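You operate a simulated robot arm through the tools that you are given. There is no shell and no other tool. Be economical: measure what you need, move in short steps, check, and stop when the job is done.

You are at the controls of a simulated two-armed robot. One attempt, no reset.

JOB
Set the cream dial bottle to 1 month, purple to 6 months.
Fine: drawer shut, each held steady while its dial turns, both stood on the gear case's middle strip. Set down upright: what you pick out.

Only the result counts: the job must be done as asked and must still hold three seconds after the hand-in. Knocking over, shifting, dropping, spilling or breaking anything else fails it.

ROBOT AND FRAMES
Two 7-joint arms with two-finger parallel grippers on one trunk, on a base that drives. Base frame: it is fixed to the floor where the robot stands at the start and does not move with it; the origin is under the middle of the robot, x ahead of it, y to its left, z up. Units: cm, degrees, N and s.
The left shoulder is at the start at [5, 17.7, 109.2], the right one opposite. With the tool pointing down near the work surface each hand reaches from about 22 to 70 cm from the robot's upright axis, wherever it stands, measured 20 degrees to its own side. Places, roughly: cart drawer [70, 10, 80]; cloudy sight glass (14x14x1 cm) [110, -80, 80]; cover one [125, -100, 75]; cover two [150, -100, 75]; green lamp button [90, -100, 70]; green sign [150, -75, 75]; middle strip of the gear case [130, -90, 80]; pale blue gear case [130, -90, 70]; purple crank can (16x8x16 cm) [120, -10, 100]. Payload 3.43 kg a hand.
Tool frame (each hand has its own): the origin (TCP) lies between the finger pads and is the grasp point; the fingertips stand 3.4 cm ahead of it; z points along the fingers, y is the line along which they close. Largest opening 12.8 cm; finger width 2.4, thickness 1.2; the body of the gripper, 4.8 by 13 cm, starts 9.6 cm behind the TCP.
Orientation is that of the tool frame in the base frame, as [roll, pitch, yaw] about the fixed x, y, z axes, in that order (R = Rz(yaw) Ry(pitch) Rx(roll)). With the fingers straight down and closing along the base's y, the tool's x points along the base's -x, its y along +y and its z along -z.

CONTROLS
- The arms move only by the tool step_arm. It takes "left_moves", "right_moves" or both (then of equal length, played together; a hand with none holds still); each is a list of rows, each an object of numbers (a shift or turn left out is 0, a gripper value left out holds the last): "hand": the finger opening in mm, from 0 to 128; "dx", "dy", "dz": the shift along the tool's x, y, z in mm; "wx", "wy", "wz": the turn, a rotation vector about the tool's x, y, z in degrees. In form: [{"hand": .., "dx": .., "dy": .., "dz": .., "wx": .., "wy": .., "wz": ..}, ...]. A call has 1 to 10 rows; each row is the pose to reach, as a shift and turn from the pose commanded when the call began, along the tool's axes at that moment. A row lasts 0.2 s, in which the tool goes at most 5 cm and 8.6 degrees; a call with a longer step from one row to the next is refused whole, and so is a gripper value outside its range. Where a pose cannot be reached the arm comes as near as it can. A force on the tool above 40 N (or 10 N above the force at the start of the call, whichever is more), or a blocked arm, ends the call early, and 0.2 s more pass. Each finger travels about 10.8 cm/s and halts on what it meets, pressing with about 39 N; the grip force reading is that of the motor and also rises with nothing between the fingers. The clock runs only during rows and for 0.2 s after the last one: add rows that repeat a pose to give the fingers time. The reply holds the time, the measured pose of the TCP, the force on the tool along the base axes, the opening and the grip force, in the units named above and with some noise, with the torque about the TCP (base axes, N m) and any sound that the robot's microphone picked up.
- Cameras (640 x 400 px; columns grow to the right, rows downward): "scene" is now at [17.07, -0.73, 128.77]; the picture's right is [-0.11, -0.99, 0.00], its down [-0.32, 0.04, -0.95] and it looks along [0.94, -0.10, -0.32] (base axes); focal length 214 px, centre (320, 200). "left" rides on the left gripper at [7.6, 1.1, -16] in its tool frame; the picture's right is [-0.15, 0.99, 0.00], its down [-0.88, -0.13, -0.46] and it looks along [-0.45, -0.07, 0.89] (tool axes); focal length 234 px, centre (320, 200). "right" rides on the right gripper at [7.6, -1.1, -16] in its tool frame; the picture's right is [0.15, 0.99, 0.00], its down [-0.88, 0.13, -0.46] and it looks along [-0.45, 0.07, 0.89] (tool axes); focal length 234 px, centre (320, 200). There is no depth. A picture from a camera that has moved, and an enlarged one, comes with that camera's place and axes in the base frame and with its lens. The place of the scene camera against the robot may be out by one fixed shift of up to 1.2 cm in any direction.
- capture(camera): a new picture of that camera. No time passes.
- move_column(by): slides the trunk up (or, below 0, down) by that many cm; the arms and the scene camera ride with it, the base frame stays. It gives what a move gives, with no picture.
- drive_base(legs): drives the robot by 1 to 6 legs, each [ahead, turn to the left] in cm and degrees, along the robot's own axes; the way and the turn of a leg run together, so that a leg with both is an arc; at most 150 cm and 180 degrees a leg. The arms and the cameras ride along, it lands a little off, and it stops where it bumps. It gives what a move gives.
- pan_tilt(pan, tilt): turns the head with the scene camera to pan (to the left, within 80 degrees either way) and tilt (down, from -29 to 69), counted from straight ahead of the robot. It gives what a move gives.
- enlarge(camera, box): a new picture of the part [left, top, right, bottom] of that camera's present view, enlarged. No time passes.
- hand_in(): hands the job in; it is judged then, once.

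Go step by step. Nothing tells you exact positions but the pictures and the camera data: compare them with the known pose of the tool, close in by small moves and look again before you grip or let go. The budget is 120 turns and 92 pictures, counting those below and the enlarged ones. Unless the task says otherwise, let go and move clear before handing in, and close with one line.

The tools are called after "Call:" as a command line: name --argument value ..., lists and objects as JSON in quotes. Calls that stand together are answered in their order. step_arm: Moves the arms, as the interface text tells. Its arguments: {"type":"object","properties":{"left_moves":{"type":"array"},"right_moves":{"type":"array"}},"required":[]} The other tools are called the same way: move_column (by) slides the trunk up or down; drive_base (legs) drives the base; pan_tilt (pan, tilt) turns the head that bears the scene camera; capture (camera) takes a picture; enlarge (camera, box) takes an enlarged picture of a part of a camera's view; hand_in () hands the job in.

At the start:

```text
t: 0.0
left_ee_pos: [39.54, 19.35, 128.8]
left_tcp_rot: [-179.9, 0.1, -179.9]
left_contact_force: [-0.1, -0.4, -0.5]
left_moment: [-0.06, 0.0, 0.02]
left_grip_width: 12.8
left_grasp_force: 0.0
right_ee_pos: [34.12, -15.33, 129.19]
right_tcp_rot: [179.8, 0.0, 179.9]
right_contact_force: [0.2, 0.6, -0.3]
right_moment: [0.01, 0.02, 0.02]
right_grip_width: 12.79
right_grasp_force: 0.1
trunk travel left (down, up): [-26.4, 13.7]
robot x, y, heading: [0.16, 0.01, -0.2]
head pan, tilt: [-6.3, 18.9]
```

scene: 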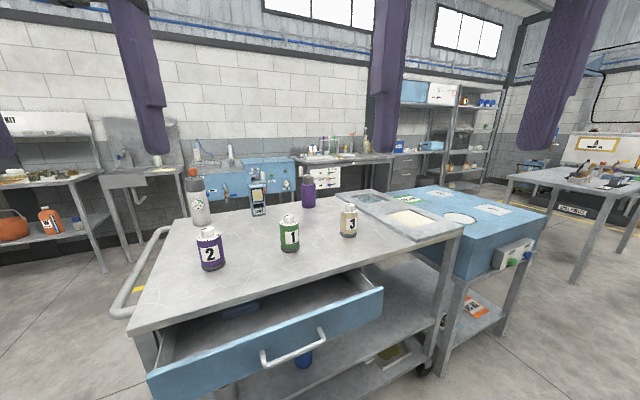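
right: 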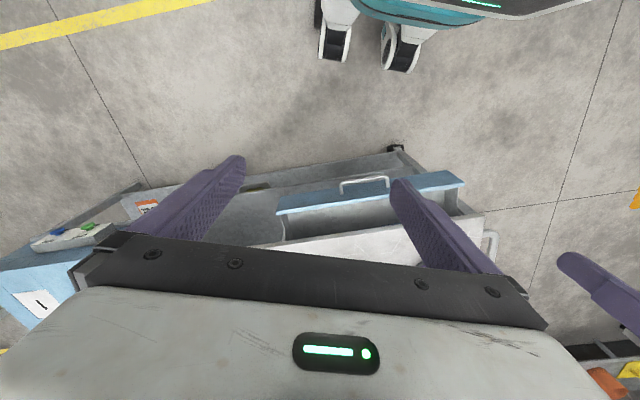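
left: 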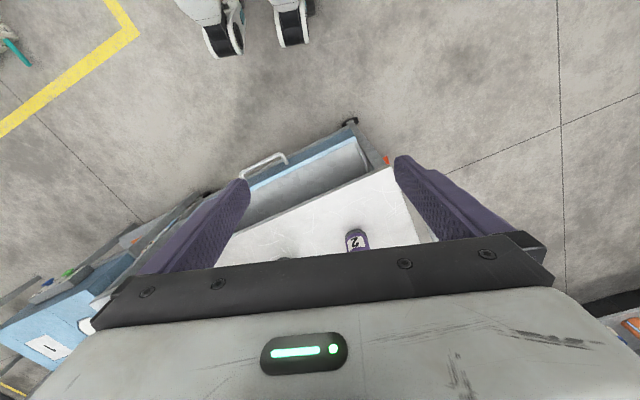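

I see a cart with an open drawer, three numbered dial bottles (purple 2, green 1, cream 3), and the blue gear case beyond. I'll look closer at the bottles and the gear case first.

Call:
enlarge --camera "scene" --box '[160, 160, 400, 310]'

Call:
enlarge --camera "scene" --box '[320, 170, 560, 320]'

```text
2.67 times, centred on (280, 235) of scene
camera zoom: at [17.07, -0.73, 128.77], right [-0.11, -0.99, 0.0], down [-0.32, 0.04, -0.95], along [0.94, -0.1, -0.32], focal length 572 px, centre (427, 107)
```

zoom: 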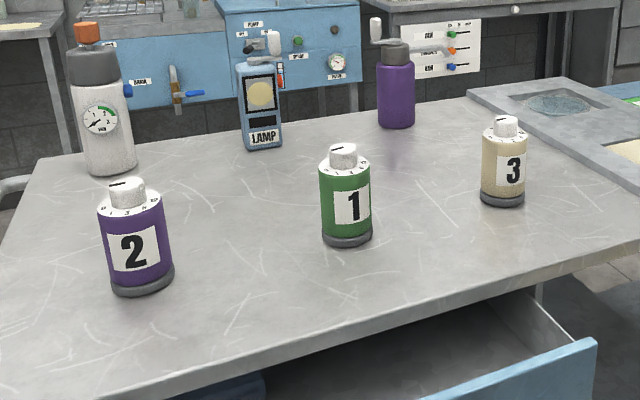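

```text
2.67 times, centred on (440, 245) of scene
camera zoom: at [17.07, -0.73, 128.77], right [-0.11, -0.99, 0.0], down [-0.32, 0.04, -0.95], along [0.94, -0.1, -0.32], focal length 572 px, centre (0, 80)
```

zoom: 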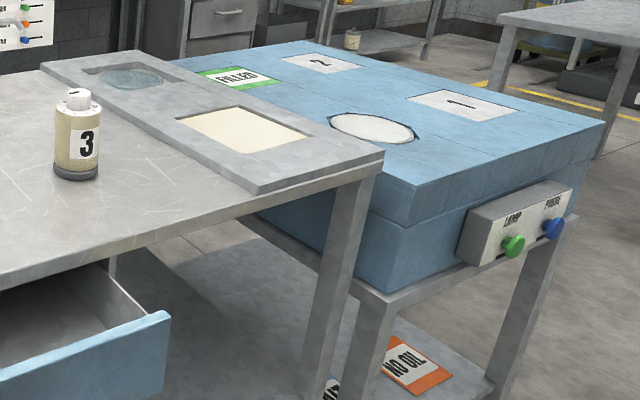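

The drawer sticks out about 10 cm; the cart is yawed about 18-20° left. I'll look down at the drawer to place the handle and edges.

Call:
pan_tilt --pan 0 --tilt 45

Call:
capture --camera "scene"

```text
t: 0.9
left_ee_pos: [39.41, 19.36, 128.76]
left_tcp_rot: [-179.9, 0.0, -179.9]
left_contact_force: [0.4, 0.0, 1.1]
left_moment: [0.01, 0.0, 0.04]
left_grip_width: 12.79
left_grasp_force: 0.1
right_ee_pos: [33.98, -15.33, 129.34]
right_tcp_rot: [179.9, 0.1, -179.9]
right_contact_force: [0.8, -0.1, 0.0]
right_moment: [-0.01, 0.01, -0.01]
right_grip_width: 12.8
right_grasp_force: 0.0
trunk travel left (down, up): [-26.4, 13.7]
robot x, y, heading: [-0.23, 0.23, 0.1]
head pan, tilt: [0.0, 45.0]
```

```text
86 pictures are left
camera scene: at [15.93, 0.3, 124.74], right [0.0, -1.0, 0.0], down [-0.71, 0.0, -0.71], along [0.71, 0.0, -0.71], focal length 214 px, centre (320, 200)
```

scene: 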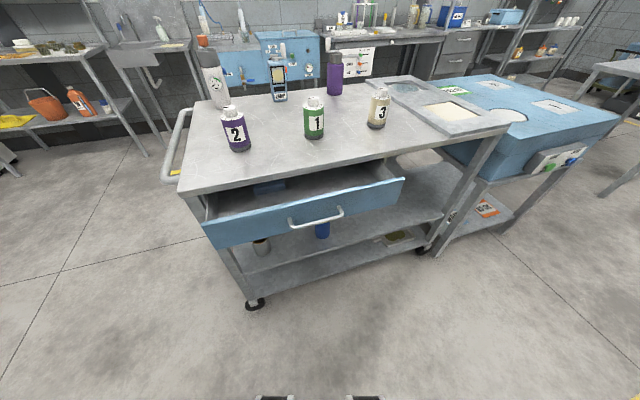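

The handle seems to be near (50, 2, 83), and the cart top near z 88.5. I'll close the right hand's fingers and bring them down in front of the handle.

Call:
step_arm --right_moves '[{"hand": 0, "dx": -8, "dy": 8, "dz": 46}, {"hand": 0, "dx": -16, "dy": 16, "dz": 92}, {"hand": 0, "dx": -24, "dy": 24, "dz": 138}, {"hand": 0, "dx": -32, "dy": 32, "dz": 184}, {"hand": 0, "dx": -40, "dy": 40, "dz": 230}, {"hand": 0, "dx": -48, "dy": 50, "dz": 276}, {"hand": 0, "dx": -56, "dy": 60, "dz": 322}, {"hand": 0, "dx": -64, "dy": 70, "dz": 368}, {"hand": 0, "dx": -72, "dy": 80, "dz": 414}, {"hand": 0, "dx": -80, "dy": 90, "dz": 460}]'

Call:
capture --camera "scene"

Call:
capture --camera "right"

```text
t: 3.1
left_ee_pos: [39.64, 19.42, 128.76]
left_tcp_rot: [-180.0, 0.0, -179.9]
left_contact_force: [-0.6, -0.3, -0.4]
left_moment: [0.03, -0.02, 0.01]
left_grip_width: 12.79
left_grasp_force: 0.0
right_ee_pos: [42.05, -6.15, 83.06]
right_tcp_rot: [179.9, 0.0, 179.9]
right_contact_force: [0.5, -1.1, 0.9]
right_moment: [0.03, -0.01, -0.01]
right_grip_width: 0.0
right_grasp_force: 33.0
trunk travel left (down, up): [-26.4, 13.7]
robot x, y, heading: [-0.2, 0.05, 0.1]
head pan, tilt: [0.0, 45.0]
```

```text
85 pictures are left
camera scene: at [15.96, 0.3, 124.73], right [0.0, -1.0, 0.0], down [-0.71, 0.0, -0.71], along [0.71, 0.0, -0.71], focal length 214 px, centre (320, 200)
```

scene: 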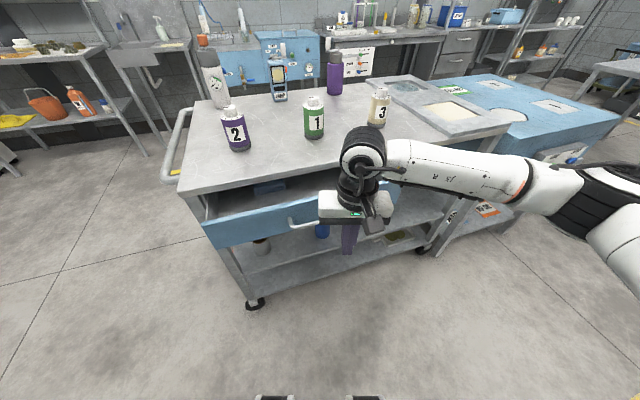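

```text
84 pictures are left
camera right: at [34.51, -7.34, 99.06], right [-0.15, 0.99, 0.0], down [0.88, 0.13, 0.46], along [0.45, 0.07, -0.89], focal length 234 px, centre (320, 200)
```

right: 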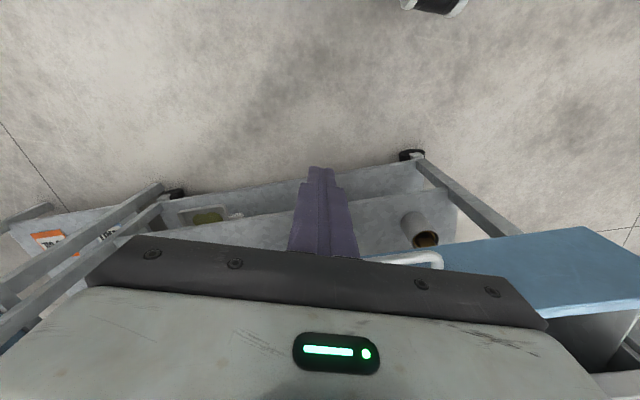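

Fingers sit right of and in front of the handle. I'll shift to the handle's middle, lower 2 cm and turn the tool to the cart's heading.

Call:
step_arm --right_moves '[{"hand": 0, "dx": 0, "dy": 35, "dz": 10, "wz": -7}, {"hand": 0, "dx": 0, "dy": 72, "dz": 20, "wz": -14}, {"hand": 0, "dx": -15, "dy": 72, "dz": 20, "wz": -19}]'

Call:
capture --camera "right"

Call:
enlarge --camera "scene" --box '[180, 80, 500, 280]'

```text
t: 3.9
left_ee_pos: [39.56, 19.42, 128.83]
left_tcp_rot: [-179.9, 0.1, -179.9]
left_contact_force: [0.5, 0.2, 0.1]
left_moment: [-0.03, -0.02, 0.01]
left_grip_width: 12.79
left_grasp_force: 0.1
right_ee_pos: [43.75, 0.93, 81.28]
right_tcp_rot: [180.0, 0.0, -160.9]
right_contact_force: [0.3, 0.2, -0.3]
right_moment: [0.03, -0.02, 0.02]
right_grip_width: 0.0
right_grasp_force: 33.0
trunk travel left (down, up): [-26.4, 13.7]
robot x, y, heading: [0.18, -0.06, -0.0]
head pan, tilt: [0.0, 45.0]
```

```text
83 pictures are left
camera right: at [36.82, -2.58, 97.2], right [-0.46, 0.89, 0.0], down [0.79, 0.41, 0.46], along [0.4, 0.21, -0.89], focal length 234 px, centre (320, 200)
```

right: 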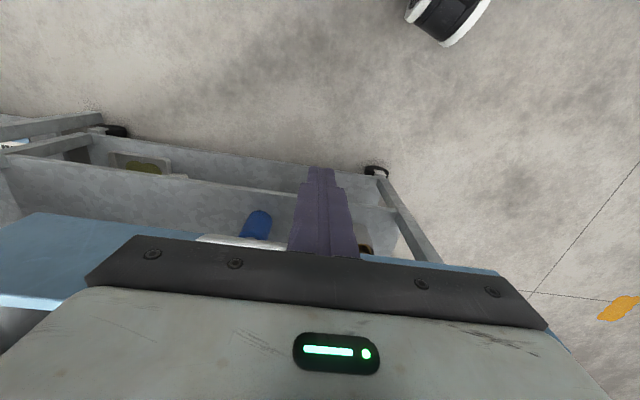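

```text
2.00 times, centred on (340, 180) of scene
camera zoom: at [15.94, 0.28, 124.73], right [0.0, -1.0, 0.0], down [-0.71, 0.0, -0.71], along [0.71, 0.0, -0.71], focal length 429 px, centre (280, 240)
```

zoom: 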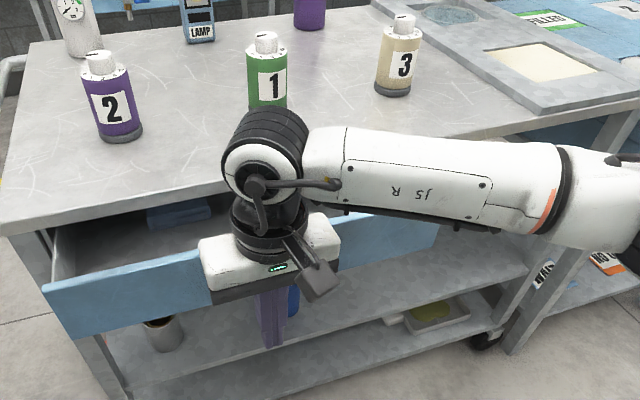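

The tool is squarely in front of the handle and aligned with the cart. I'll push the drawer in slowly, stopping on force.

Call:
step_arm --right_moves '[{"hand": 0, "dx": -20}, {"hand": 0, "dx": -40}, {"hand": 0, "dx": -60}, {"hand": 0, "dx": -75}, {"hand": 0, "dx": -90}, {"hand": 0, "dx": -105}, {"hand": 0, "dx": -120}, {"hand": 0, "dx": -135}, {"hand": 0, "dx": -150}]'

Call:
capture --camera "scene"

```text
t: 5.9
left_ee_pos: [39.48, 19.42, 128.71]
left_tcp_rot: [-179.9, 0.2, -179.8]
left_contact_force: [-0.6, 0.3, 0.0]
left_moment: [0.02, 0.0, 0.04]
left_grip_width: 12.79
left_grasp_force: 0.1
right_ee_pos: [57.63, 5.94, 81.42]
right_tcp_rot: [179.9, 0.1, -160.9]
right_contact_force: [0.4, -0.4, -0.6]
right_moment: [-0.01, 0.01, 0.0]
right_grip_width: 0.01
right_grasp_force: 32.4
trunk travel left (down, up): [-26.4, 13.7]
robot x, y, heading: [-0.05, 0.1, -0.1]
head pan, tilt: [0.0, 45.0]
```

```text
81 pictures are left
camera scene: at [15.91, 0.35, 124.74], right [0.0, -1.0, 0.0], down [-0.71, 0.0, -0.71], along [0.71, 0.0, -0.71], focal length 214 px, centre (320, 200)
```

scene: 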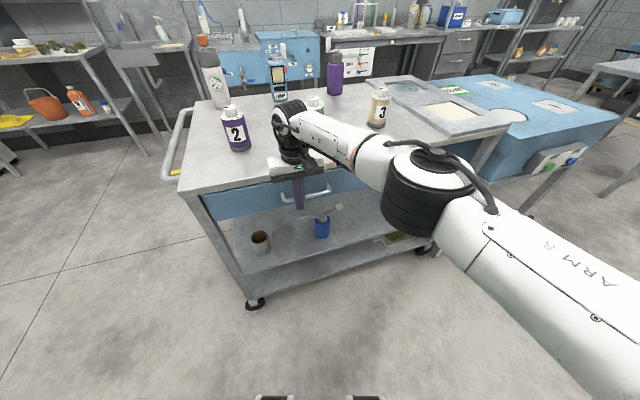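

The drawer is nearly shut. I'll keep pushing until it meets resistance.

Call:
step_arm --right_moves '[{"hand": 0, "dx": -10}, {"hand": 0, "dx": -20}, {"hand": 0, "dx": -30}, {"hand": 0, "dx": -40}]'

Call:
enlarge --camera "scene" --box '[160, 80, 480, 280]'

```text
t: 6.8
left_ee_pos: [39.44, 19.3, 128.78]
left_tcp_rot: [-180.0, 0.1, -180.0]
left_contact_force: [0.2, -0.2, -0.8]
left_moment: [0.01, 0.05, 0.0]
left_grip_width: 12.8
left_grasp_force: 0.1
right_ee_pos: [58.65, 3.33, 81.4]
right_tcp_rot: [179.8, -1.2, -163.3]
right_contact_force: [-12.5, -2.5, -0.1]
right_moment: [0.05, 0.15, 0.03]
right_grip_width: 0.01
right_grasp_force: 33.2
right hand out of reach, approached as far as the arm can: row 1, 2, 3, 4
trunk travel left (down, up): [-26.4, 13.7]
robot x, y, heading: [0.0, -0.07, 0.3]
head pan, tilt: [0.0, 45.0]
stopped in row 4 (right hand): the force on the tool passed its limit at 40 N (the readings are from after the stop); the commanded pose is now the measured one
```

```text
2.00 times, centred on (320, 180) of scene
camera zoom: at [15.79, 0.26, 124.75], right [0.0, -1.0, 0.0], down [-0.71, 0.0, -0.71], along [0.71, 0.0, -0.71], focal length 429 px, centre (320, 240)
```

zoom: 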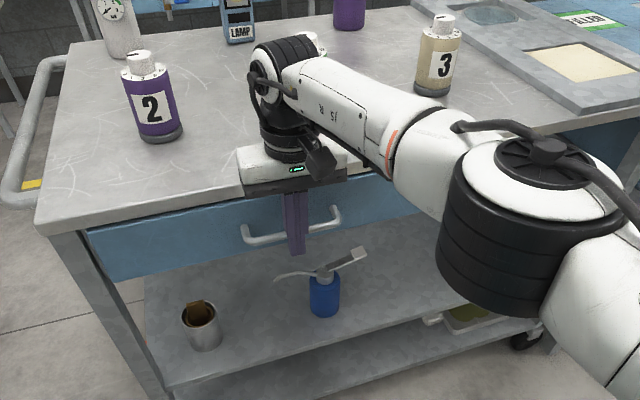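

The push met the 40 N stop with the drawer front under the top's edge. I'll back the hand off, lift it, and check the drawer.

Call:
step_arm --right_moves '[{"hand": 0, "dx": 40}, {"hand": 0, "dx": 80}, {"hand": 0, "dx": 110}, {"hand": 0, "dx": 120, "dz": -48}, {"hand": 0, "dx": 130, "dz": -96}, {"hand": 0, "dx": 140, "dz": -144}, {"hand": 0, "dx": 150, "dz": -192}, {"hand": 100, "dx": 160, "dz": -240}, {"hand": 100, "dx": 170, "dz": -288}, {"hand": 100, "dx": 180, "dz": -336}]'

Call:
capture --camera "scene"

```text
t: 9.0
left_ee_pos: [39.44, 19.45, 128.85]
left_tcp_rot: [-179.9, 0.1, -179.9]
left_contact_force: [0.1, -0.4, 0.3]
left_moment: [0.0, -0.01, 0.0]
left_grip_width: 12.81
left_grasp_force: 0.1
right_ee_pos: [41.89, -1.58, 115.29]
right_tcp_rot: [179.9, -1.0, -163.1]
right_contact_force: [0.0, 0.4, -0.1]
right_moment: [-0.03, -0.04, -0.02]
right_grip_width: 10.01
right_grasp_force: 0.2
trunk travel left (down, up): [-26.4, 13.7]
robot x, y, heading: [-0.12, -0.01, -0.1]
head pan, tilt: [0.0, 45.0]
```

```text
79 pictures are left
camera scene: at [15.82, 0.3, 124.74], right [0.0, -1.0, 0.0], down [-0.71, 0.0, -0.71], along [0.71, 0.0, -0.71], focal length 214 px, centre (320, 200)
```

scene: 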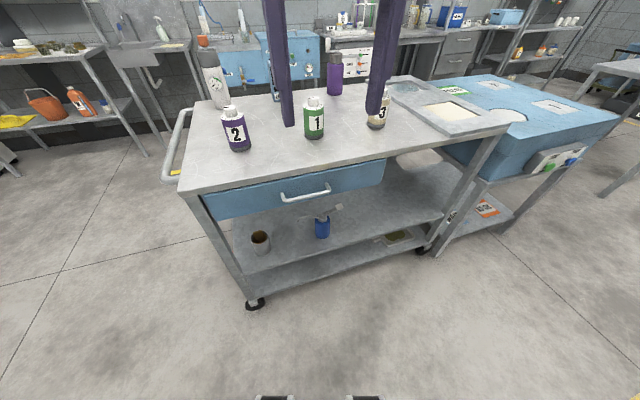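

The drawer is shut. I'll straighten the right arm higher, then turn toward the purple bottle (it should end up straight ahead) and close in.

Call:
step_arm --right_moves '[{"dy": -45, "dz": -20, "wz": 6}, {"dy": -90, "dz": -40, "wz": 12}, {"dy": -140, "dz": -60, "wz": 17}, {"dx": 30, "dy": -170, "dz": -90, "wz": 17}]'

Call:
drive_base --legs '[[0, 18.8], [28, 0]]'

Call:
capture --camera "scene"

Call:
capture --camera "left"

```text
refused: row 3 steps farther than a row can; nothing moved
```

```text
t: 12.0
left_ee_pos: [57.99, 40.15, 128.7]
left_tcp_rot: [-179.9, 0.0, -161.2]
left_contact_force: [0.9, 0.4, -0.5]
left_moment: [0.0, 0.07, -0.02]
left_grip_width: 12.77
left_grasp_force: 0.1
right_ee_pos: [67.0, 21.09, 115.21]
right_tcp_rot: [179.9, -1.0, -144.3]
right_contact_force: [1.0, 0.5, -1.3]
right_moment: [-0.04, 0.02, -0.02]
right_grip_width: 9.98
right_grasp_force: 0.1
trunk travel left (down, up): [-26.4, 13.7]
robot x, y, heading: [26.43, 9.41, 18.7]
head pan, tilt: [0.0, 45.0]
```

```text
78 pictures are left
camera scene: at [41.85, 14.25, 124.72], right [0.32, -0.95, 0.0], down [-0.67, -0.23, -0.71], along [0.67, 0.23, -0.71], focal length 214 px, centre (320, 200)
```

scene: 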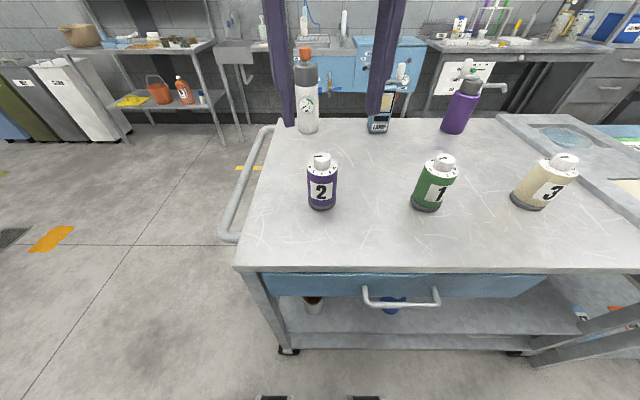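

```text
77 pictures are left
camera left: at [50.37, 38.81, 144.67], right [-0.18, 0.98, 0.0], down [0.88, 0.16, 0.46], along [0.45, 0.08, -0.89], focal length 234 px, centre (320, 200)
```

left: 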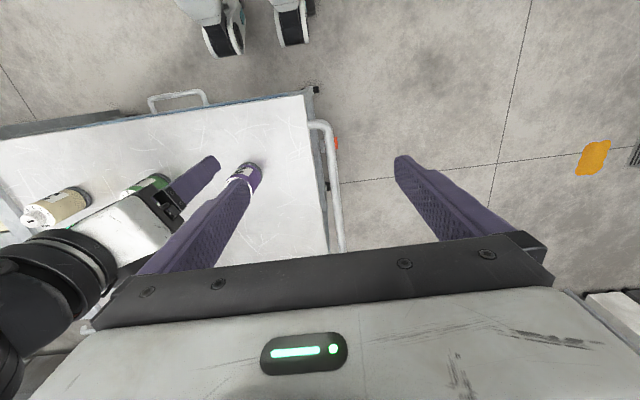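

Purple sits straight ahead about 52 cm from the robot, top near z 101.5. I'll hold it with the left hand from the free left side, and turn with the right from above; first I hover the right hand over the dial to read it and start yawing the left wrist.

Call:
step_arm --left_moves '[{"wz": -8.5}, {"wz": -17}, {"wz": -25.5}, {"wz": -34}, {"wz": -42.5}, {"wz": -51}, {"wz": -59.5}, {"wz": -68}, {"wz": -76.5}, {"wz": -85}]' --right_moves '[{"dx": -30, "dy": -5, "dz": 0, "wz": 4}, {"dx": -60, "dy": -10, "dz": 0, "wz": 8}, {"dx": -80, "dy": -13, "dz": 10, "wz": 12}, {"dx": -99, "dy": -16, "dz": 20, "wz": 17}, {"dx": -99, "dy": -16, "dz": 20, "wz": 17}, {"dx": -99, "dy": -16, "dz": 20, "wz": 17}, {"dx": -99, "dy": -16, "dz": 20, "wz": 17}, {"dx": -99, "dy": -16, "dz": 20, "wz": 17}, {"dx": -99, "dy": -16, "dz": 20, "wz": 17}, {"dx": -99, "dy": -16, "dz": 20, "wz": 17}]'

Call:
capture --camera "right"

Call:
capture --camera "scene"

```text
t: 14.2
left_ee_pos: [57.93, 40.1, 128.77]
left_tcp_rot: [-179.9, 0.0, -76.0]
left_contact_force: [0.5, 0.1, 0.3]
left_moment: [0.02, -0.02, 0.02]
left_grip_width: 12.82
left_grasp_force: 0.0
right_ee_pos: [75.94, 25.57, 112.94]
right_tcp_rot: [-179.8, -0.8, -161.3]
right_contact_force: [0.0, -0.3, -0.3]
right_moment: [0.01, 0.0, -0.01]
right_grip_width: 10.01
right_grasp_force: 0.1
trunk travel left (down, up): [-26.4, 13.7]
robot x, y, heading: [26.57, 8.73, 18.9]
head pan, tilt: [0.0, 45.0]
```

```text
76 pictures are left
camera right: at [69.35, 22.24, 129.0], right [-0.46, 0.89, 0.0], down [0.8, 0.41, 0.44], along [0.39, 0.2, -0.9], focal length 234 px, centre (320, 200)
```

right: 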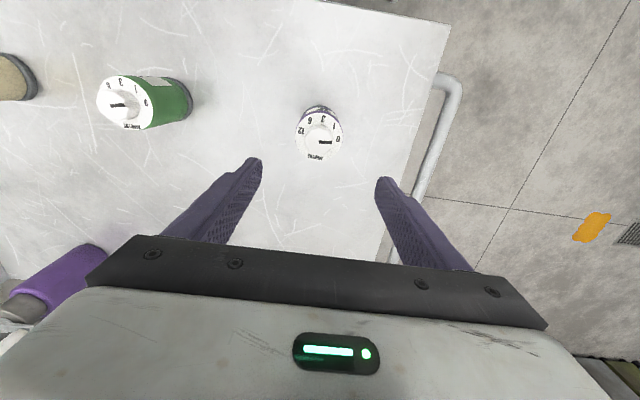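

```text
75 pictures are left
camera scene: at [41.8, 14.24, 124.73], right [0.32, -0.95, 0.0], down [-0.67, -0.23, -0.71], along [0.67, 0.23, -0.71], focal length 214 px, centre (320, 200)
```

scene: 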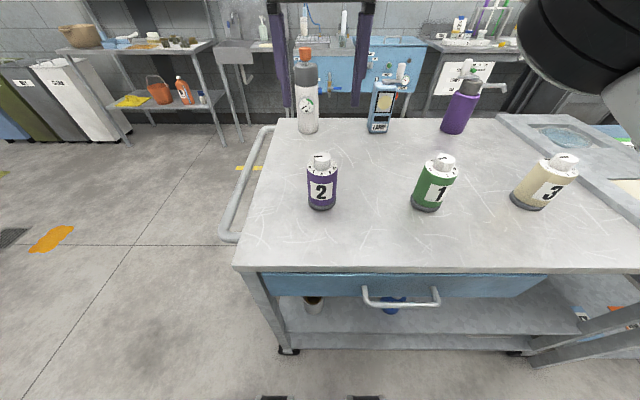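

Call:
enlarge --camera "right" --box '[280, 95, 360, 175]'

```text
5.00 times, centred on (320, 135) of right
camera zoom: at [69.35, 22.24, 129.0], right [-0.46, 0.89, 0.0], down [0.8, 0.41, 0.44], along [0.39, 0.2, -0.9], focal length 1171 px, centre (320, 525)
```

zoom: 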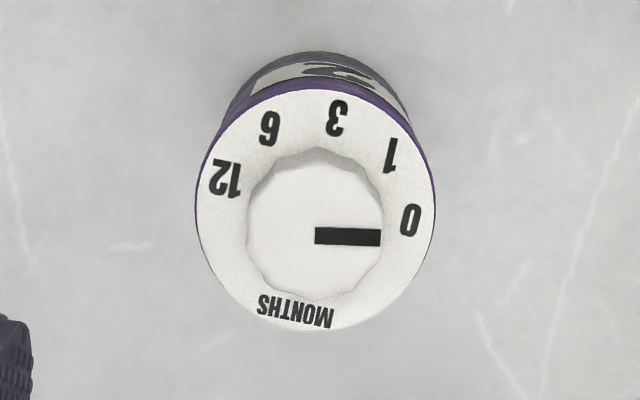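

The dial reads 0-1-3-6-12 with the pointer at 0; the bottle axis is at about (74.6, 24.9). I'll bring the left hand down beside it, tilted to point right with a 20° droop.

Call:
step_arm --left_moves '[{"dx": 3, "dy": -11, "dz": 30, "wy": 7}, {"dx": 6, "dy": -22, "dz": 60, "wy": 14}, {"dx": 9, "dy": -33, "dz": 90, "wy": 21}, {"dx": 12, "dy": -44, "dz": 120, "wy": 28}, {"dx": 15, "dy": -55, "dz": 150, "wy": 35}, {"dx": 18, "dy": -66, "dz": 180, "wy": 42}, {"dx": 21, "dy": -77, "dz": 210, "wy": 49}, {"dx": 24, "dy": -88, "dz": 240, "wy": 56}, {"dx": 27, "dy": -100, "dz": 270, "wy": 63}, {"dx": 29, "dy": -111, "dz": 300, "wy": 70}]'

Call:
capture --camera "left"

Call:
capture --camera "scene"

```text
t: 16.4
left_ee_pos: [69.49, 39.86, 98.78]
left_tcp_rot: [-179.4, -70.2, -76.8]
left_contact_force: [-0.1, 0.5, -0.3]
left_moment: [-0.04, -0.01, 0.02]
left_grip_width: 12.79
left_grasp_force: 0.0
right_ee_pos: [75.97, 25.63, 112.92]
right_tcp_rot: [-179.8, -1.0, -161.2]
right_contact_force: [0.3, 0.0, -0.5]
right_moment: [0.01, 0.0, 0.03]
right_grip_width: 10.0
right_grasp_force: 0.2
trunk travel left (down, up): [-26.4, 13.7]
robot x, y, heading: [26.89, 9.15, 18.4]
head pan, tilt: [0.0, 45.0]
```

```text
73 pictures are left
camera left: at [65.32, 51.75, 111.31], right [-0.97, -0.19, -0.14], down [-0.05, 0.74, -0.67], along [0.23, -0.65, -0.73], focal length 234 px, centre (320, 200)
```

left: 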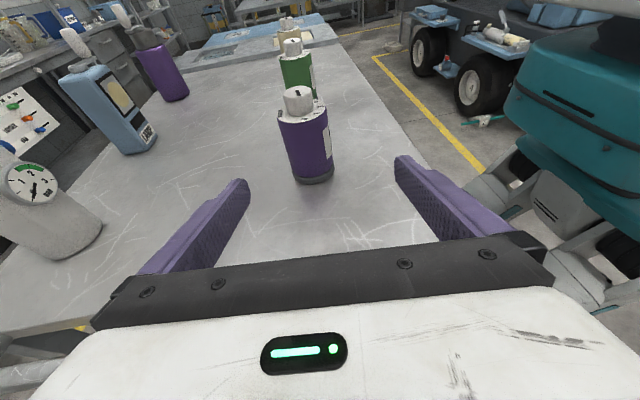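

```text
72 pictures are left
camera scene: at [41.82, 14.27, 124.73], right [0.32, -0.95, 0.0], down [-0.67, -0.23, -0.71], along [0.67, 0.23, -0.71], focal length 214 px, centre (320, 200)
```

scene: 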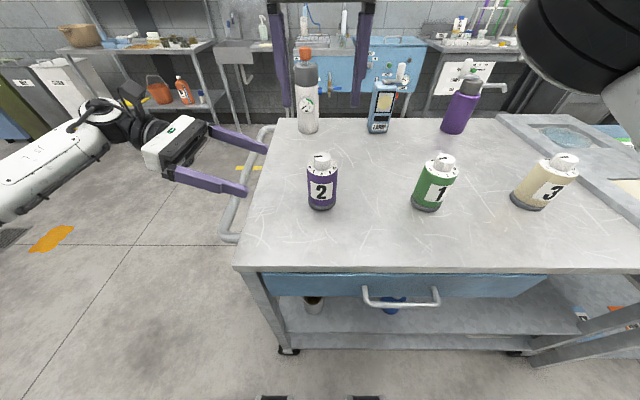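

Both views agree with the bottle axis at (74.7, 25). I'll advance the left hand around the purple body and look.

Call:
step_arm --left_moves '[{"dx": 5, "dy": -16, "dz": 40}, {"dx": 5, "dy": -16, "dz": 80}, {"dx": 5, "dy": -16, "dz": 110}, {"dx": 5, "dy": -16, "dz": 140}, {"dx": 5, "dy": -16, "dz": 166}]'

Call:
capture --camera "left"

Call:
enlarge --camera "scene" --box '[200, 120, 440, 270]'

```text
t: 17.6
left_ee_pos: [74.77, 24.97, 93.5]
left_tcp_rot: [-179.7, -69.9, -76.4]
left_contact_force: [-0.4, -0.1, 0.4]
left_moment: [0.02, 0.02, 0.0]
left_grip_width: 12.81
left_grasp_force: 0.1
right_ee_pos: [75.89, 25.52, 112.89]
right_tcp_rot: [-179.8, -1.0, -161.3]
right_contact_force: [0.3, 0.3, 1.0]
right_moment: [-0.03, 0.0, 0.0]
right_grip_width: 10.02
right_grasp_force: 0.2
trunk travel left (down, up): [-26.4, 13.7]
robot x, y, heading: [26.66, 8.94, 18.9]
head pan, tilt: [0.0, 45.0]
```

```text
71 pictures are left
camera left: at [70.66, 36.74, 106.05], right [-0.97, -0.19, -0.14], down [-0.05, 0.74, -0.67], along [0.23, -0.65, -0.73], focal length 234 px, centre (320, 200)
```

left: 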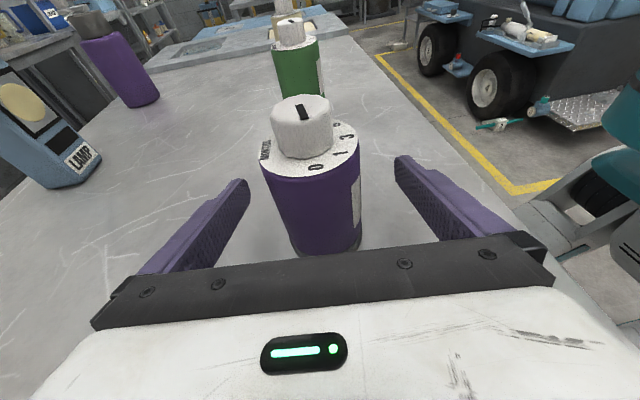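

```text
2.67 times, centred on (320, 195) of scene
camera zoom: at [41.81, 14.22, 124.73], right [0.32, -0.95, 0.0], down [-0.67, -0.23, -0.71], along [0.67, 0.23, -0.71], focal length 572 px, centre (320, 213)
```

zoom: 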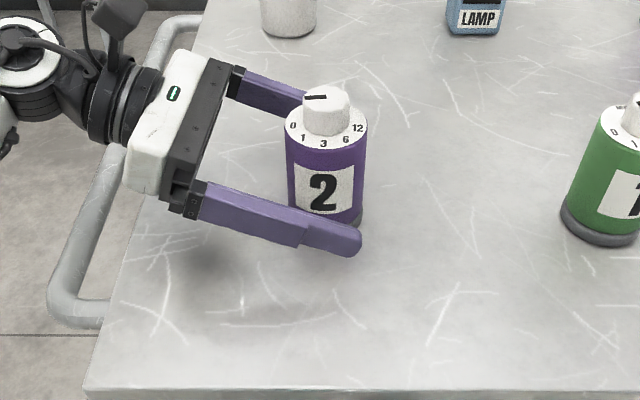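

The bottle is between the left fingers. I'll close them gradually.

Call:
step_arm --left_moves '[{"hand": 105}, {"hand": 90}, {"hand": 78}, {"hand": 70}, {"hand": 64}, {"hand": 58}, {"hand": 50}, {"hand": 40}, {"hand": 40}]'

Call:
enlarge --camera "right" --box '[260, 80, 380, 200]'

```text
t: 19.6
left_ee_pos: [74.73, 24.95, 93.64]
left_tcp_rot: [-179.7, -70.2, -76.3]
left_contact_force: [-0.5, -0.7, -0.4]
left_moment: [0.02, 0.03, 0.02]
left_grip_width: 6.28
left_grasp_force: 39.2
right_ee_pos: [75.93, 25.63, 112.94]
right_tcp_rot: [-179.8, -0.9, -161.3]
right_contact_force: [-0.2, 0.4, -0.1]
right_moment: [-0.02, 0.01, -0.03]
right_grip_width: 10.01
right_grasp_force: 0.1
trunk travel left (down, up): [-26.4, 13.7]
robot x, y, heading: [26.36, 8.5, 18.6]
head pan, tilt: [0.0, 45.0]
```

```text
3.33 times, centred on (320, 140) of right
camera zoom: at [69.34, 22.24, 129.0], right [-0.46, 0.89, 0.0], down [0.8, 0.41, 0.44], along [0.39, 0.2, -0.9], focal length 781 px, centre (320, 400)
```

zoom: 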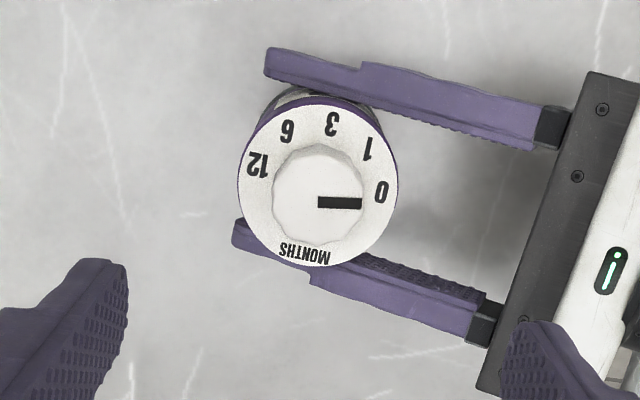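

Purple is gripped firmly (6.28 cm). Now I lower the right hand to hover over the knob with fingers at 55 mm, pre-turned 58° clockwise so the counter-clockwise turn fits.

Call:
step_arm --right_moves '[{"hand": 55, "dx": 16, "dy": -3, "dz": 0, "wz": 8}, {"hand": 55, "dx": 16, "dy": -3, "dz": 10, "wz": 16}, {"hand": 55, "dx": 16, "dy": -3, "dz": 20, "wz": 24}, {"hand": 55, "dx": 16, "dy": -3, "dz": 30, "wz": 32}, {"hand": 55, "dx": 16, "dy": -3, "dz": 40, "wz": 40}, {"hand": 55, "dx": 16, "dy": -3, "dz": 50, "wz": 48}, {"hand": 55, "dx": 16, "dy": -3, "dz": 60, "wz": 56}, {"hand": 55, "dx": 16, "dy": -3, "dz": 66, "wz": 60}]'

Call:
capture --camera "right"

Call:
capture --camera "left"

```text
t: 21.4
left_ee_pos: [74.72, 24.99, 93.58]
left_tcp_rot: [-179.7, -70.1, -76.4]
left_contact_force: [-0.1, -0.7, 0.5]
left_moment: [-0.06, 0.12, -0.03]
left_grip_width: 6.29
left_grasp_force: 39.2
right_ee_pos: [74.39, 24.71, 106.34]
right_tcp_rot: [-179.1, -0.3, 138.6]
right_contact_force: [-0.6, -0.3, -0.6]
right_moment: [0.0, -0.02, 0.04]
right_grip_width: 5.51
right_grasp_force: 0.0
trunk travel left (down, up): [-26.4, 13.7]
robot x, y, heading: [26.48, 8.81, 18.7]
head pan, tilt: [0.0, 45.0]
```

```text
68 pictures are left
camera right: at [68.18, 29.05, 122.35], right [0.54, 0.84, -0.01], down [0.75, -0.48, 0.45], along [0.37, -0.26, -0.89], focal length 234 px, centre (320, 200)
```

right: 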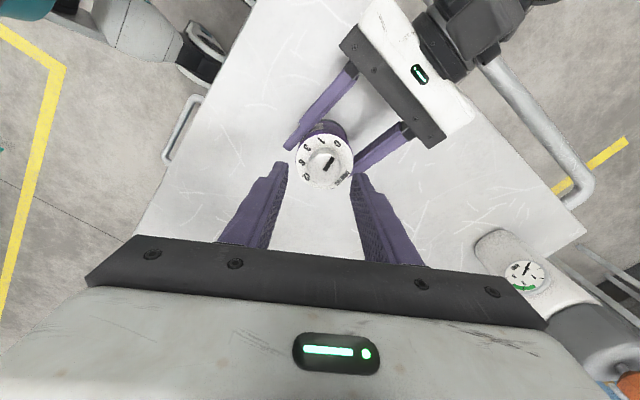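

```text
67 pictures are left
camera left: at [70.65, 36.8, 106.07], right [-0.97, -0.19, -0.14], down [-0.05, 0.74, -0.67], along [0.23, -0.65, -0.73], focal length 234 px, centre (320, 200)
```

left: 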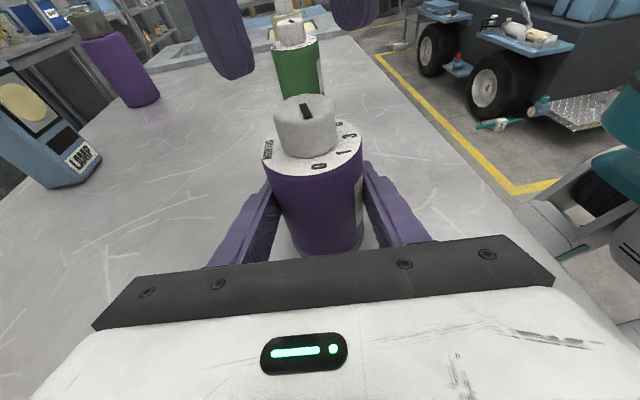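

Knob centre is about 4 mm along the right tool's +y from the TCP. I'll correct, descend so the fingers straddle the knob, and look.

Call:
step_arm --right_moves '[{"dy": 4, "dz": 15}, {"dy": 4, "dz": 30}, {"dy": 4, "dz": 38}, {"dy": 4, "dz": 45}]'

Call:
capture --camera "left"

Call:
enlarge --camera "right" --box '[240, 110, 400, 260]'

```text
t: 22.4
left_ee_pos: [74.84, 25.1, 93.34]
left_tcp_rot: [-179.7, -70.2, -76.3]
left_contact_force: [-1.2, 0.0, 0.8]
left_moment: [-0.05, 0.08, -0.03]
left_grip_width: 6.28
left_grasp_force: 39.2
right_ee_pos: [74.66, 24.96, 101.96]
right_tcp_rot: [-179.1, -0.3, 138.7]
right_contact_force: [-0.5, 0.2, 0.0]
right_moment: [-0.01, 0.02, 0.01]
right_grip_width: 5.5
right_grasp_force: 0.1
trunk travel left (down, up): [-26.4, 13.7]
robot x, y, heading: [26.88, 8.83, 19.0]
head pan, tilt: [0.0, 45.0]
```

```text
66 pictures are left
camera left: at [70.65, 36.8, 106.07], right [-0.97, -0.19, -0.14], down [-0.05, 0.74, -0.67], along [0.23, -0.65, -0.73], focal length 234 px, centre (320, 200)
```

left: 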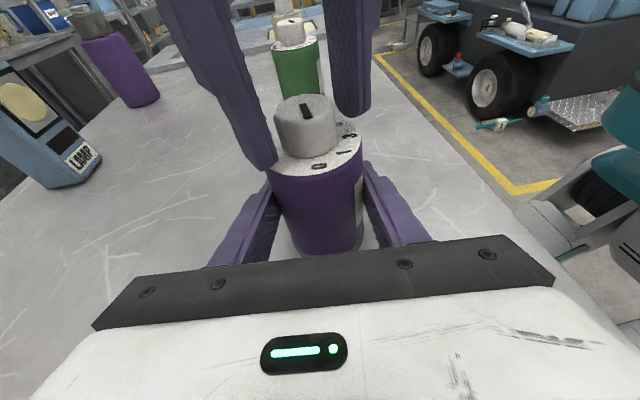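

```text
2.67 times, centred on (320, 185) of right
camera zoom: at [68.41, 29.26, 117.83], right [0.54, 0.84, -0.02], down [0.75, -0.48, 0.45], along [0.37, -0.26, -0.89], focal length 624 px, centre (320, 240)
```

zoom: 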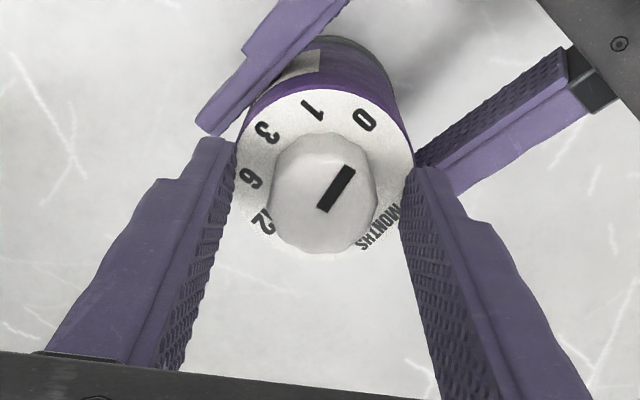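

The fingers straddle the knob. I'll close them on it.

Call:
step_arm --right_moves '[{"hand": 46}, {"hand": 40}, {"hand": 36}, {"hand": 32}, {"hand": 28}, {"hand": 20}, {"hand": 15}, {"hand": 15}]'

Call:
enlarge --camera "right" --box '[240, 110, 400, 260]'

```text
t: 24.2
left_ee_pos: [74.72, 24.95, 93.46]
left_tcp_rot: [-179.8, -70.0, -76.5]
left_contact_force: [-4.6, -4.5, 1.0]
left_moment: [-0.19, 0.27, -0.01]
left_grip_width: 6.25
left_grasp_force: 38.9
right_ee_pos: [74.66, 25.01, 101.85]
right_tcp_rot: [-179.1, -0.3, 138.8]
right_contact_force: [5.0, 4.1, -0.9]
right_moment: [0.57, -0.66, -0.02]
right_grip_width: 3.33
right_grasp_force: 38.2
trunk travel left (down, up): [-26.4, 13.7]
robot x, y, heading: [26.66, 9.09, 18.8]
head pan, tilt: [0.0, 45.0]
```

```text
2.67 times, centred on (320, 185) of right
camera zoom: at [68.44, 29.27, 117.85], right [0.54, 0.84, -0.01], down [0.75, -0.48, 0.45], along [0.37, -0.25, -0.89], focal length 624 px, centre (320, 240)
```

zoom: 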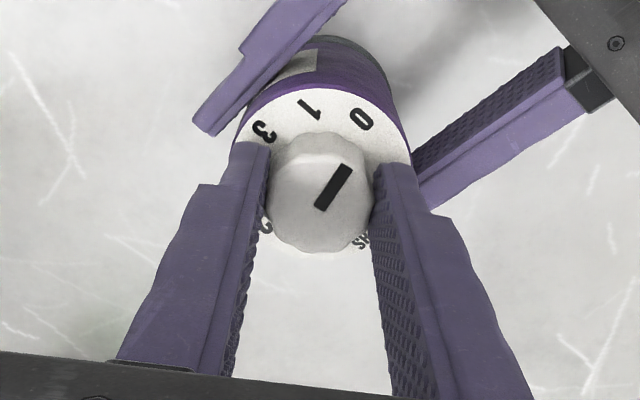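

Knob gripped at 3.33 cm. I'll turn it counter-clockwise in a first 50° stage and watch.

Call:
step_arm --right_moves '[{"dy": 1, "wz": -6}, {"dy": 1, "wz": -12}, {"dy": 1, "wz": -18}, {"dy": 1, "wz": -24}, {"dy": 1, "wz": -30}, {"dy": 1, "wz": -36}, {"dy": 1, "wz": -42}, {"dy": 1, "wz": -48}]'

Call:
enlarge --camera "right" --box '[240, 110, 400, 260]'

```text
t: 26.0
left_ee_pos: [74.79, 25.09, 93.53]
left_tcp_rot: [-179.7, -70.1, -76.5]
left_contact_force: [-3.4, 7.7, 2.5]
left_moment: [-0.88, 0.57, -0.01]
left_grip_width: 6.29
left_grasp_force: 39.2
right_ee_pos: [74.62, 24.98, 101.95]
right_tcp_rot: [-179.5, -0.8, -173.1]
right_contact_force: [2.3, -8.2, -2.8]
right_moment: [0.18, -0.84, -0.03]
right_grip_width: 3.33
right_grasp_force: 39.4
trunk travel left (down, up): [-26.4, 13.7]
robot x, y, heading: [26.69, 8.89, 18.9]
head pan, tilt: [0.0, 45.0]
```

```text
2.67 times, centred on (320, 185) of right
camera zoom: at [67.54, 23.15, 117.94], right [-0.26, 0.96, -0.01], down [0.87, 0.24, 0.44], along [0.43, 0.11, -0.9], focal length 624 px, centre (320, 240)
```

zoom: 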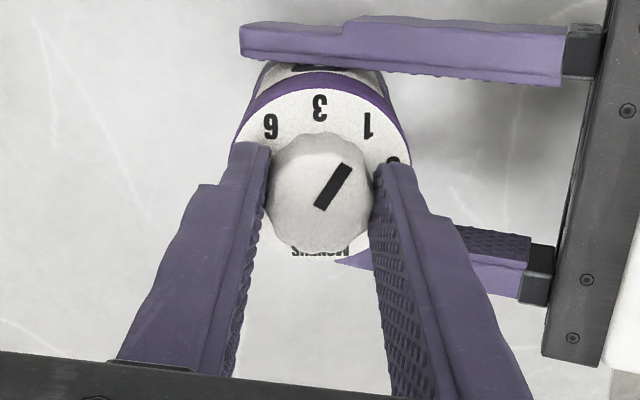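

The knob turns with the gripper; the pointer is a little past 1. I'll turn another 70° toward 6.

Call:
step_arm --right_moves '[{"wz": -7}, {"wz": -14}, {"wz": -21}, {"wz": -28}, {"wz": -35}, {"wz": -42}, {"wz": -49}, {"wz": -56}, {"wz": -63}, {"wz": -70}]'

Call:
enlarge --camera "right" --box '[240, 110, 400, 260]'

```text
t: 28.2
left_ee_pos: [74.52, 24.25, 93.77]
left_tcp_rot: [-179.5, -70.3, -77.4]
left_contact_force: [-17.8, -12.5, 12.3]
left_moment: [0.68, -0.81, 0.02]
left_grip_width: 6.77
left_grasp_force: 31.8
right_ee_pos: [73.33, 23.03, 104.07]
right_tcp_rot: [179.5, 0.2, -103.5]
right_contact_force: [17.3, 11.5, -13.9]
right_moment: [0.5, -0.81, -0.1]
right_grip_width: 3.44
right_grasp_force: 38.7
right hand out of reach, approached as far as the arm can: row 10
trunk travel left (down, up): [-26.4, 13.7]
robot x, y, heading: [26.54, 9.02, 18.6]
head pan, tilt: [0.0, 45.0]
```

```text
2.67 times, centred on (320, 185) of right
camera zoom: at [72.73, 15.33, 119.91], right [-1.0, 0.09, 0.01], down [0.08, 0.89, 0.46], along [0.03, 0.46, -0.89], focal length 624 px, centre (320, 240)
```

zoom: 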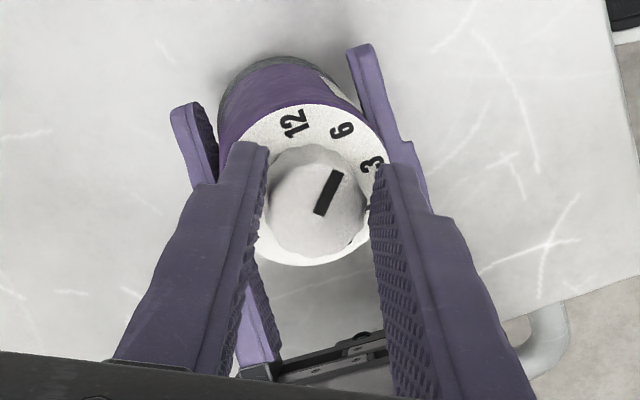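

The right wrist hit its limit on the last row and pulled on the bottle; pointer now close to 6. I'll open the right fingers now and look at the bottle.

Call:
step_arm --right_moves '[{"hand": 40}, {"hand": 55}, {"hand": 55}]'

Call:
capture --camera "right"

Call:
capture --camera "left"

Call:
enlarge --camera "scene" --box '[200, 100, 440, 250]'

```text
t: 29.0
left_ee_pos: [74.77, 25.06, 93.38]
left_tcp_rot: [-179.8, -70.1, -76.3]
left_contact_force: [-0.2, -0.1, -2.6]
left_moment: [-0.02, -0.02, -0.01]
left_grip_width: 6.31
left_grasp_force: 39.0
right_ee_pos: [73.19, 22.89, 103.98]
right_tcp_rot: [179.4, -0.5, -103.8]
right_contact_force: [0.1, -0.2, 0.0]
right_moment: [0.01, 0.03, -0.01]
right_grip_width: 5.53
right_grasp_force: 0.0
trunk travel left (down, up): [-26.4, 13.7]
robot x, y, heading: [26.81, 9.04, 18.8]
head pan, tilt: [0.0, 45.0]
```

```text
61 pictures are left
camera right: at [72.79, 15.33, 120.03], right [-1.0, 0.09, 0.01], down [0.09, 0.89, 0.45], along [0.03, 0.45, -0.89], focal length 234 px, centre (320, 200)
```

right: 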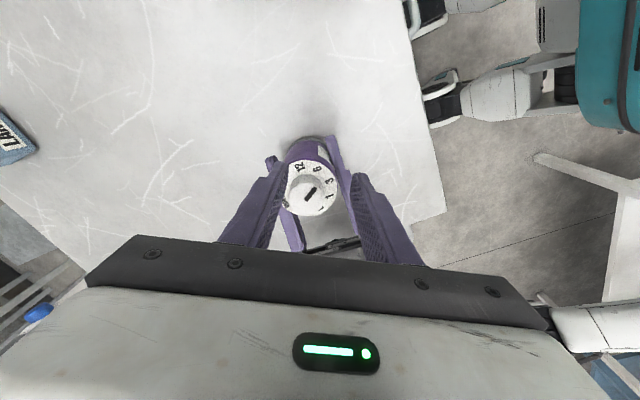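

```text
60 pictures are left
camera left: at [70.68, 36.81, 106.03], right [-0.97, -0.19, -0.14], down [-0.05, 0.74, -0.67], along [0.23, -0.65, -0.73], focal length 234 px, centre (320, 200)
```

left: 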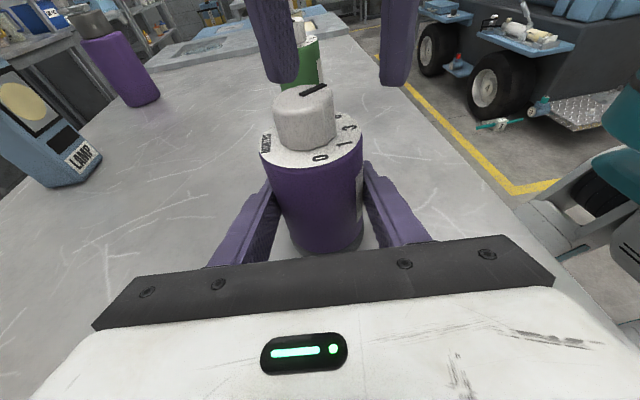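

```text
2.67 times, centred on (320, 175) of scene
camera zoom: at [41.82, 14.24, 124.73], right [0.32, -0.95, 0.0], down [-0.67, -0.23, -0.71], along [0.67, 0.23, -0.71], focal length 572 px, centre (320, 267)
```

zoom: 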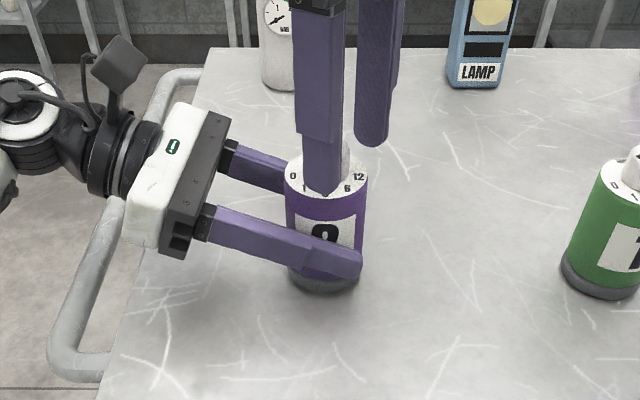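

The bottle still stands well in the left grip. I'll lift the right hand straight up, unwind its wrist, and read the dial.

Call:
step_arm --right_moves '[{"dz": -20}, {"dz": -45}, {"dz": -70}, {"dz": -70, "wz": 8}, {"dz": -70, "wz": 16}, {"dz": -70, "wz": 24}, {"dz": -70, "wz": 32}, {"dz": -70, "wz": 40}, {"dz": -70, "wz": 48}, {"dz": -70, "wz": 56}]'

Call:
capture --camera "right"

```text
t: 31.2
left_ee_pos: [74.78, 25.01, 93.58]
left_tcp_rot: [-179.8, -70.1, -76.4]
left_contact_force: [-0.1, -0.2, -2.2]
left_moment: [-0.01, 0.01, 0.01]
left_grip_width: 6.28
left_grasp_force: 39.3
right_ee_pos: [73.46, 22.79, 110.99]
right_tcp_rot: [-179.8, -1.0, -159.4]
right_contact_force: [0.2, 0.5, 0.5]
right_moment: [0.01, 0.02, 0.02]
right_grip_width: 5.51
right_grasp_force: 0.0
right hand out of reach, approached as far as the arm can: row 1, 2, 3
trunk travel left (down, up): [-26.4, 13.7]
robot x, y, heading: [26.58, 9.31, 18.8]
head pan, tilt: [0.0, 45.0]
```

```text
58 pictures are left
camera right: at [67.0, 19.3, 127.11], right [-0.48, 0.87, 0.0], down [0.79, 0.43, 0.44], along [0.39, 0.21, -0.9], focal length 234 px, centre (320, 200)
```

right: 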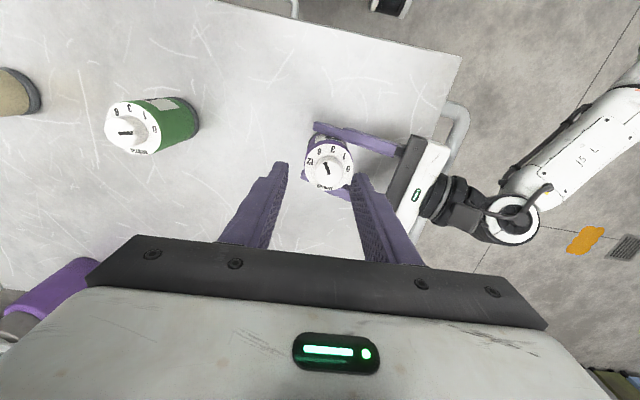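

Call:
enlarge --camera "right" --box '[290, 120, 370, 200]'

```text
5.00 times, centred on (330, 160) of right
camera zoom: at [67.0, 19.3, 127.11], right [-0.48, 0.87, 0.0], down [0.79, 0.43, 0.44], along [0.39, 0.21, -0.9], focal length 1171 px, centre (270, 400)
```

zoom: 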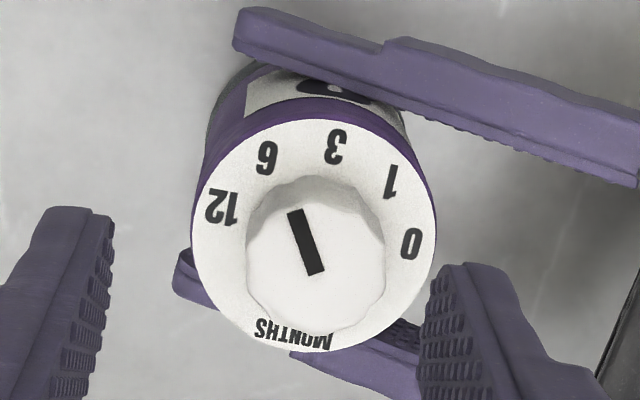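

Pointer is at ~108° in the image while "6" is at ~121°, so 13° more counter-clockwise is needed. I'll regrip the knob from here.

Call:
step_arm --right_moves '[{"dx": -18, "dy": 14, "dz": 0}, {"dx": -18, "dy": 14, "dz": 25}, {"dx": -18, "dy": 14, "dz": 45}, {"dx": -18, "dy": 14, "dz": 65}, {"dx": -18, "dy": 14, "dz": 82}]'

Call:
enlarge --camera "right" --box '[240, 110, 400, 260]'

```text
t: 32.4
left_ee_pos: [74.8, 24.94, 93.49]
left_tcp_rot: [-179.8, -70.1, -76.4]
left_contact_force: [0.2, -0.2, -2.8]
left_moment: [-0.02, -0.02, 0.02]
left_grip_width: 6.27
left_grasp_force: 39.0
right_ee_pos: [74.51, 24.75, 102.73]
right_tcp_rot: [-179.9, -0.9, -159.3]
right_contact_force: [0.0, 0.0, 0.5]
right_moment: [0.01, 0.02, -0.01]
right_grip_width: 5.48
right_grasp_force: 0.0
trunk travel left (down, up): [-26.4, 13.7]
robot x, y, heading: [26.55, 8.66, 19.0]
head pan, tilt: [0.0, 45.0]
```

```text
2.67 times, centred on (320, 185) of right
camera zoom: at [68.03, 21.18, 118.86], right [-0.49, 0.87, 0.0], down [0.78, 0.44, 0.44], along [0.38, 0.21, -0.9], focal length 624 px, centre (320, 240)
```

zoom: 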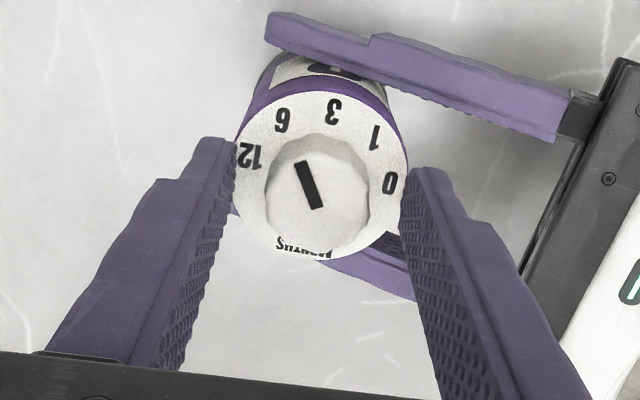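

Aligned. Close, then turn 13°.

Call:
step_arm --right_moves '[{"hand": 44}, {"hand": 38}, {"hand": 33}, {"hand": 26}, {"hand": 15}, {"hand": 15}, {"hand": 15, "wz": -4}, {"hand": 15, "wz": -8}, {"hand": 15, "wz": -13}, {"hand": 15, "wz": -13}]'

Call:
enlarge --camera "right" --box '[240, 110, 400, 260]'

```text
t: 34.6
left_ee_pos: [74.74, 25.04, 93.42]
left_tcp_rot: [-179.8, -70.1, -76.3]
left_contact_force: [-1.4, 5.8, -3.1]
left_moment: [-0.62, -0.07, 0.04]
left_grip_width: 6.28
left_grasp_force: 39.0
right_ee_pos: [74.48, 24.75, 102.87]
right_tcp_rot: [180.0, -1.0, -146.3]
right_contact_force: [2.9, -4.9, 0.5]
right_moment: [0.16, -0.07, 0.01]
right_grip_width: 3.37
right_grasp_force: 38.5
trunk travel left (down, up): [-26.4, 13.7]
robot x, y, heading: [27.04, 9.03, 18.8]
head pan, tilt: [0.0, 45.0]
```

```text
2.67 times, centred on (320, 185) of right
camera zoom: at [69.1, 19.74, 118.85], right [-0.67, 0.74, 0.0], down [0.67, 0.6, 0.44], along [0.33, 0.3, -0.9], focal length 624 px, centre (320, 240)
```

zoom: 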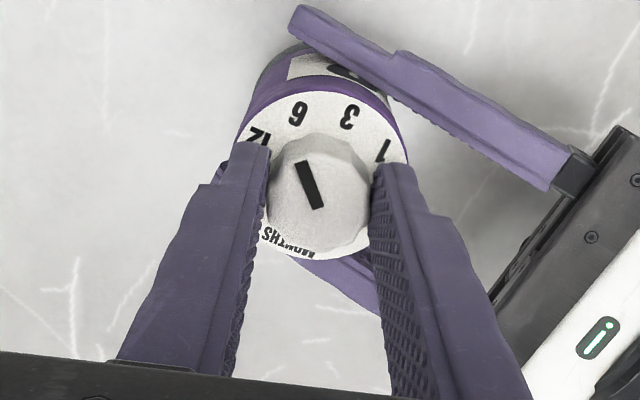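

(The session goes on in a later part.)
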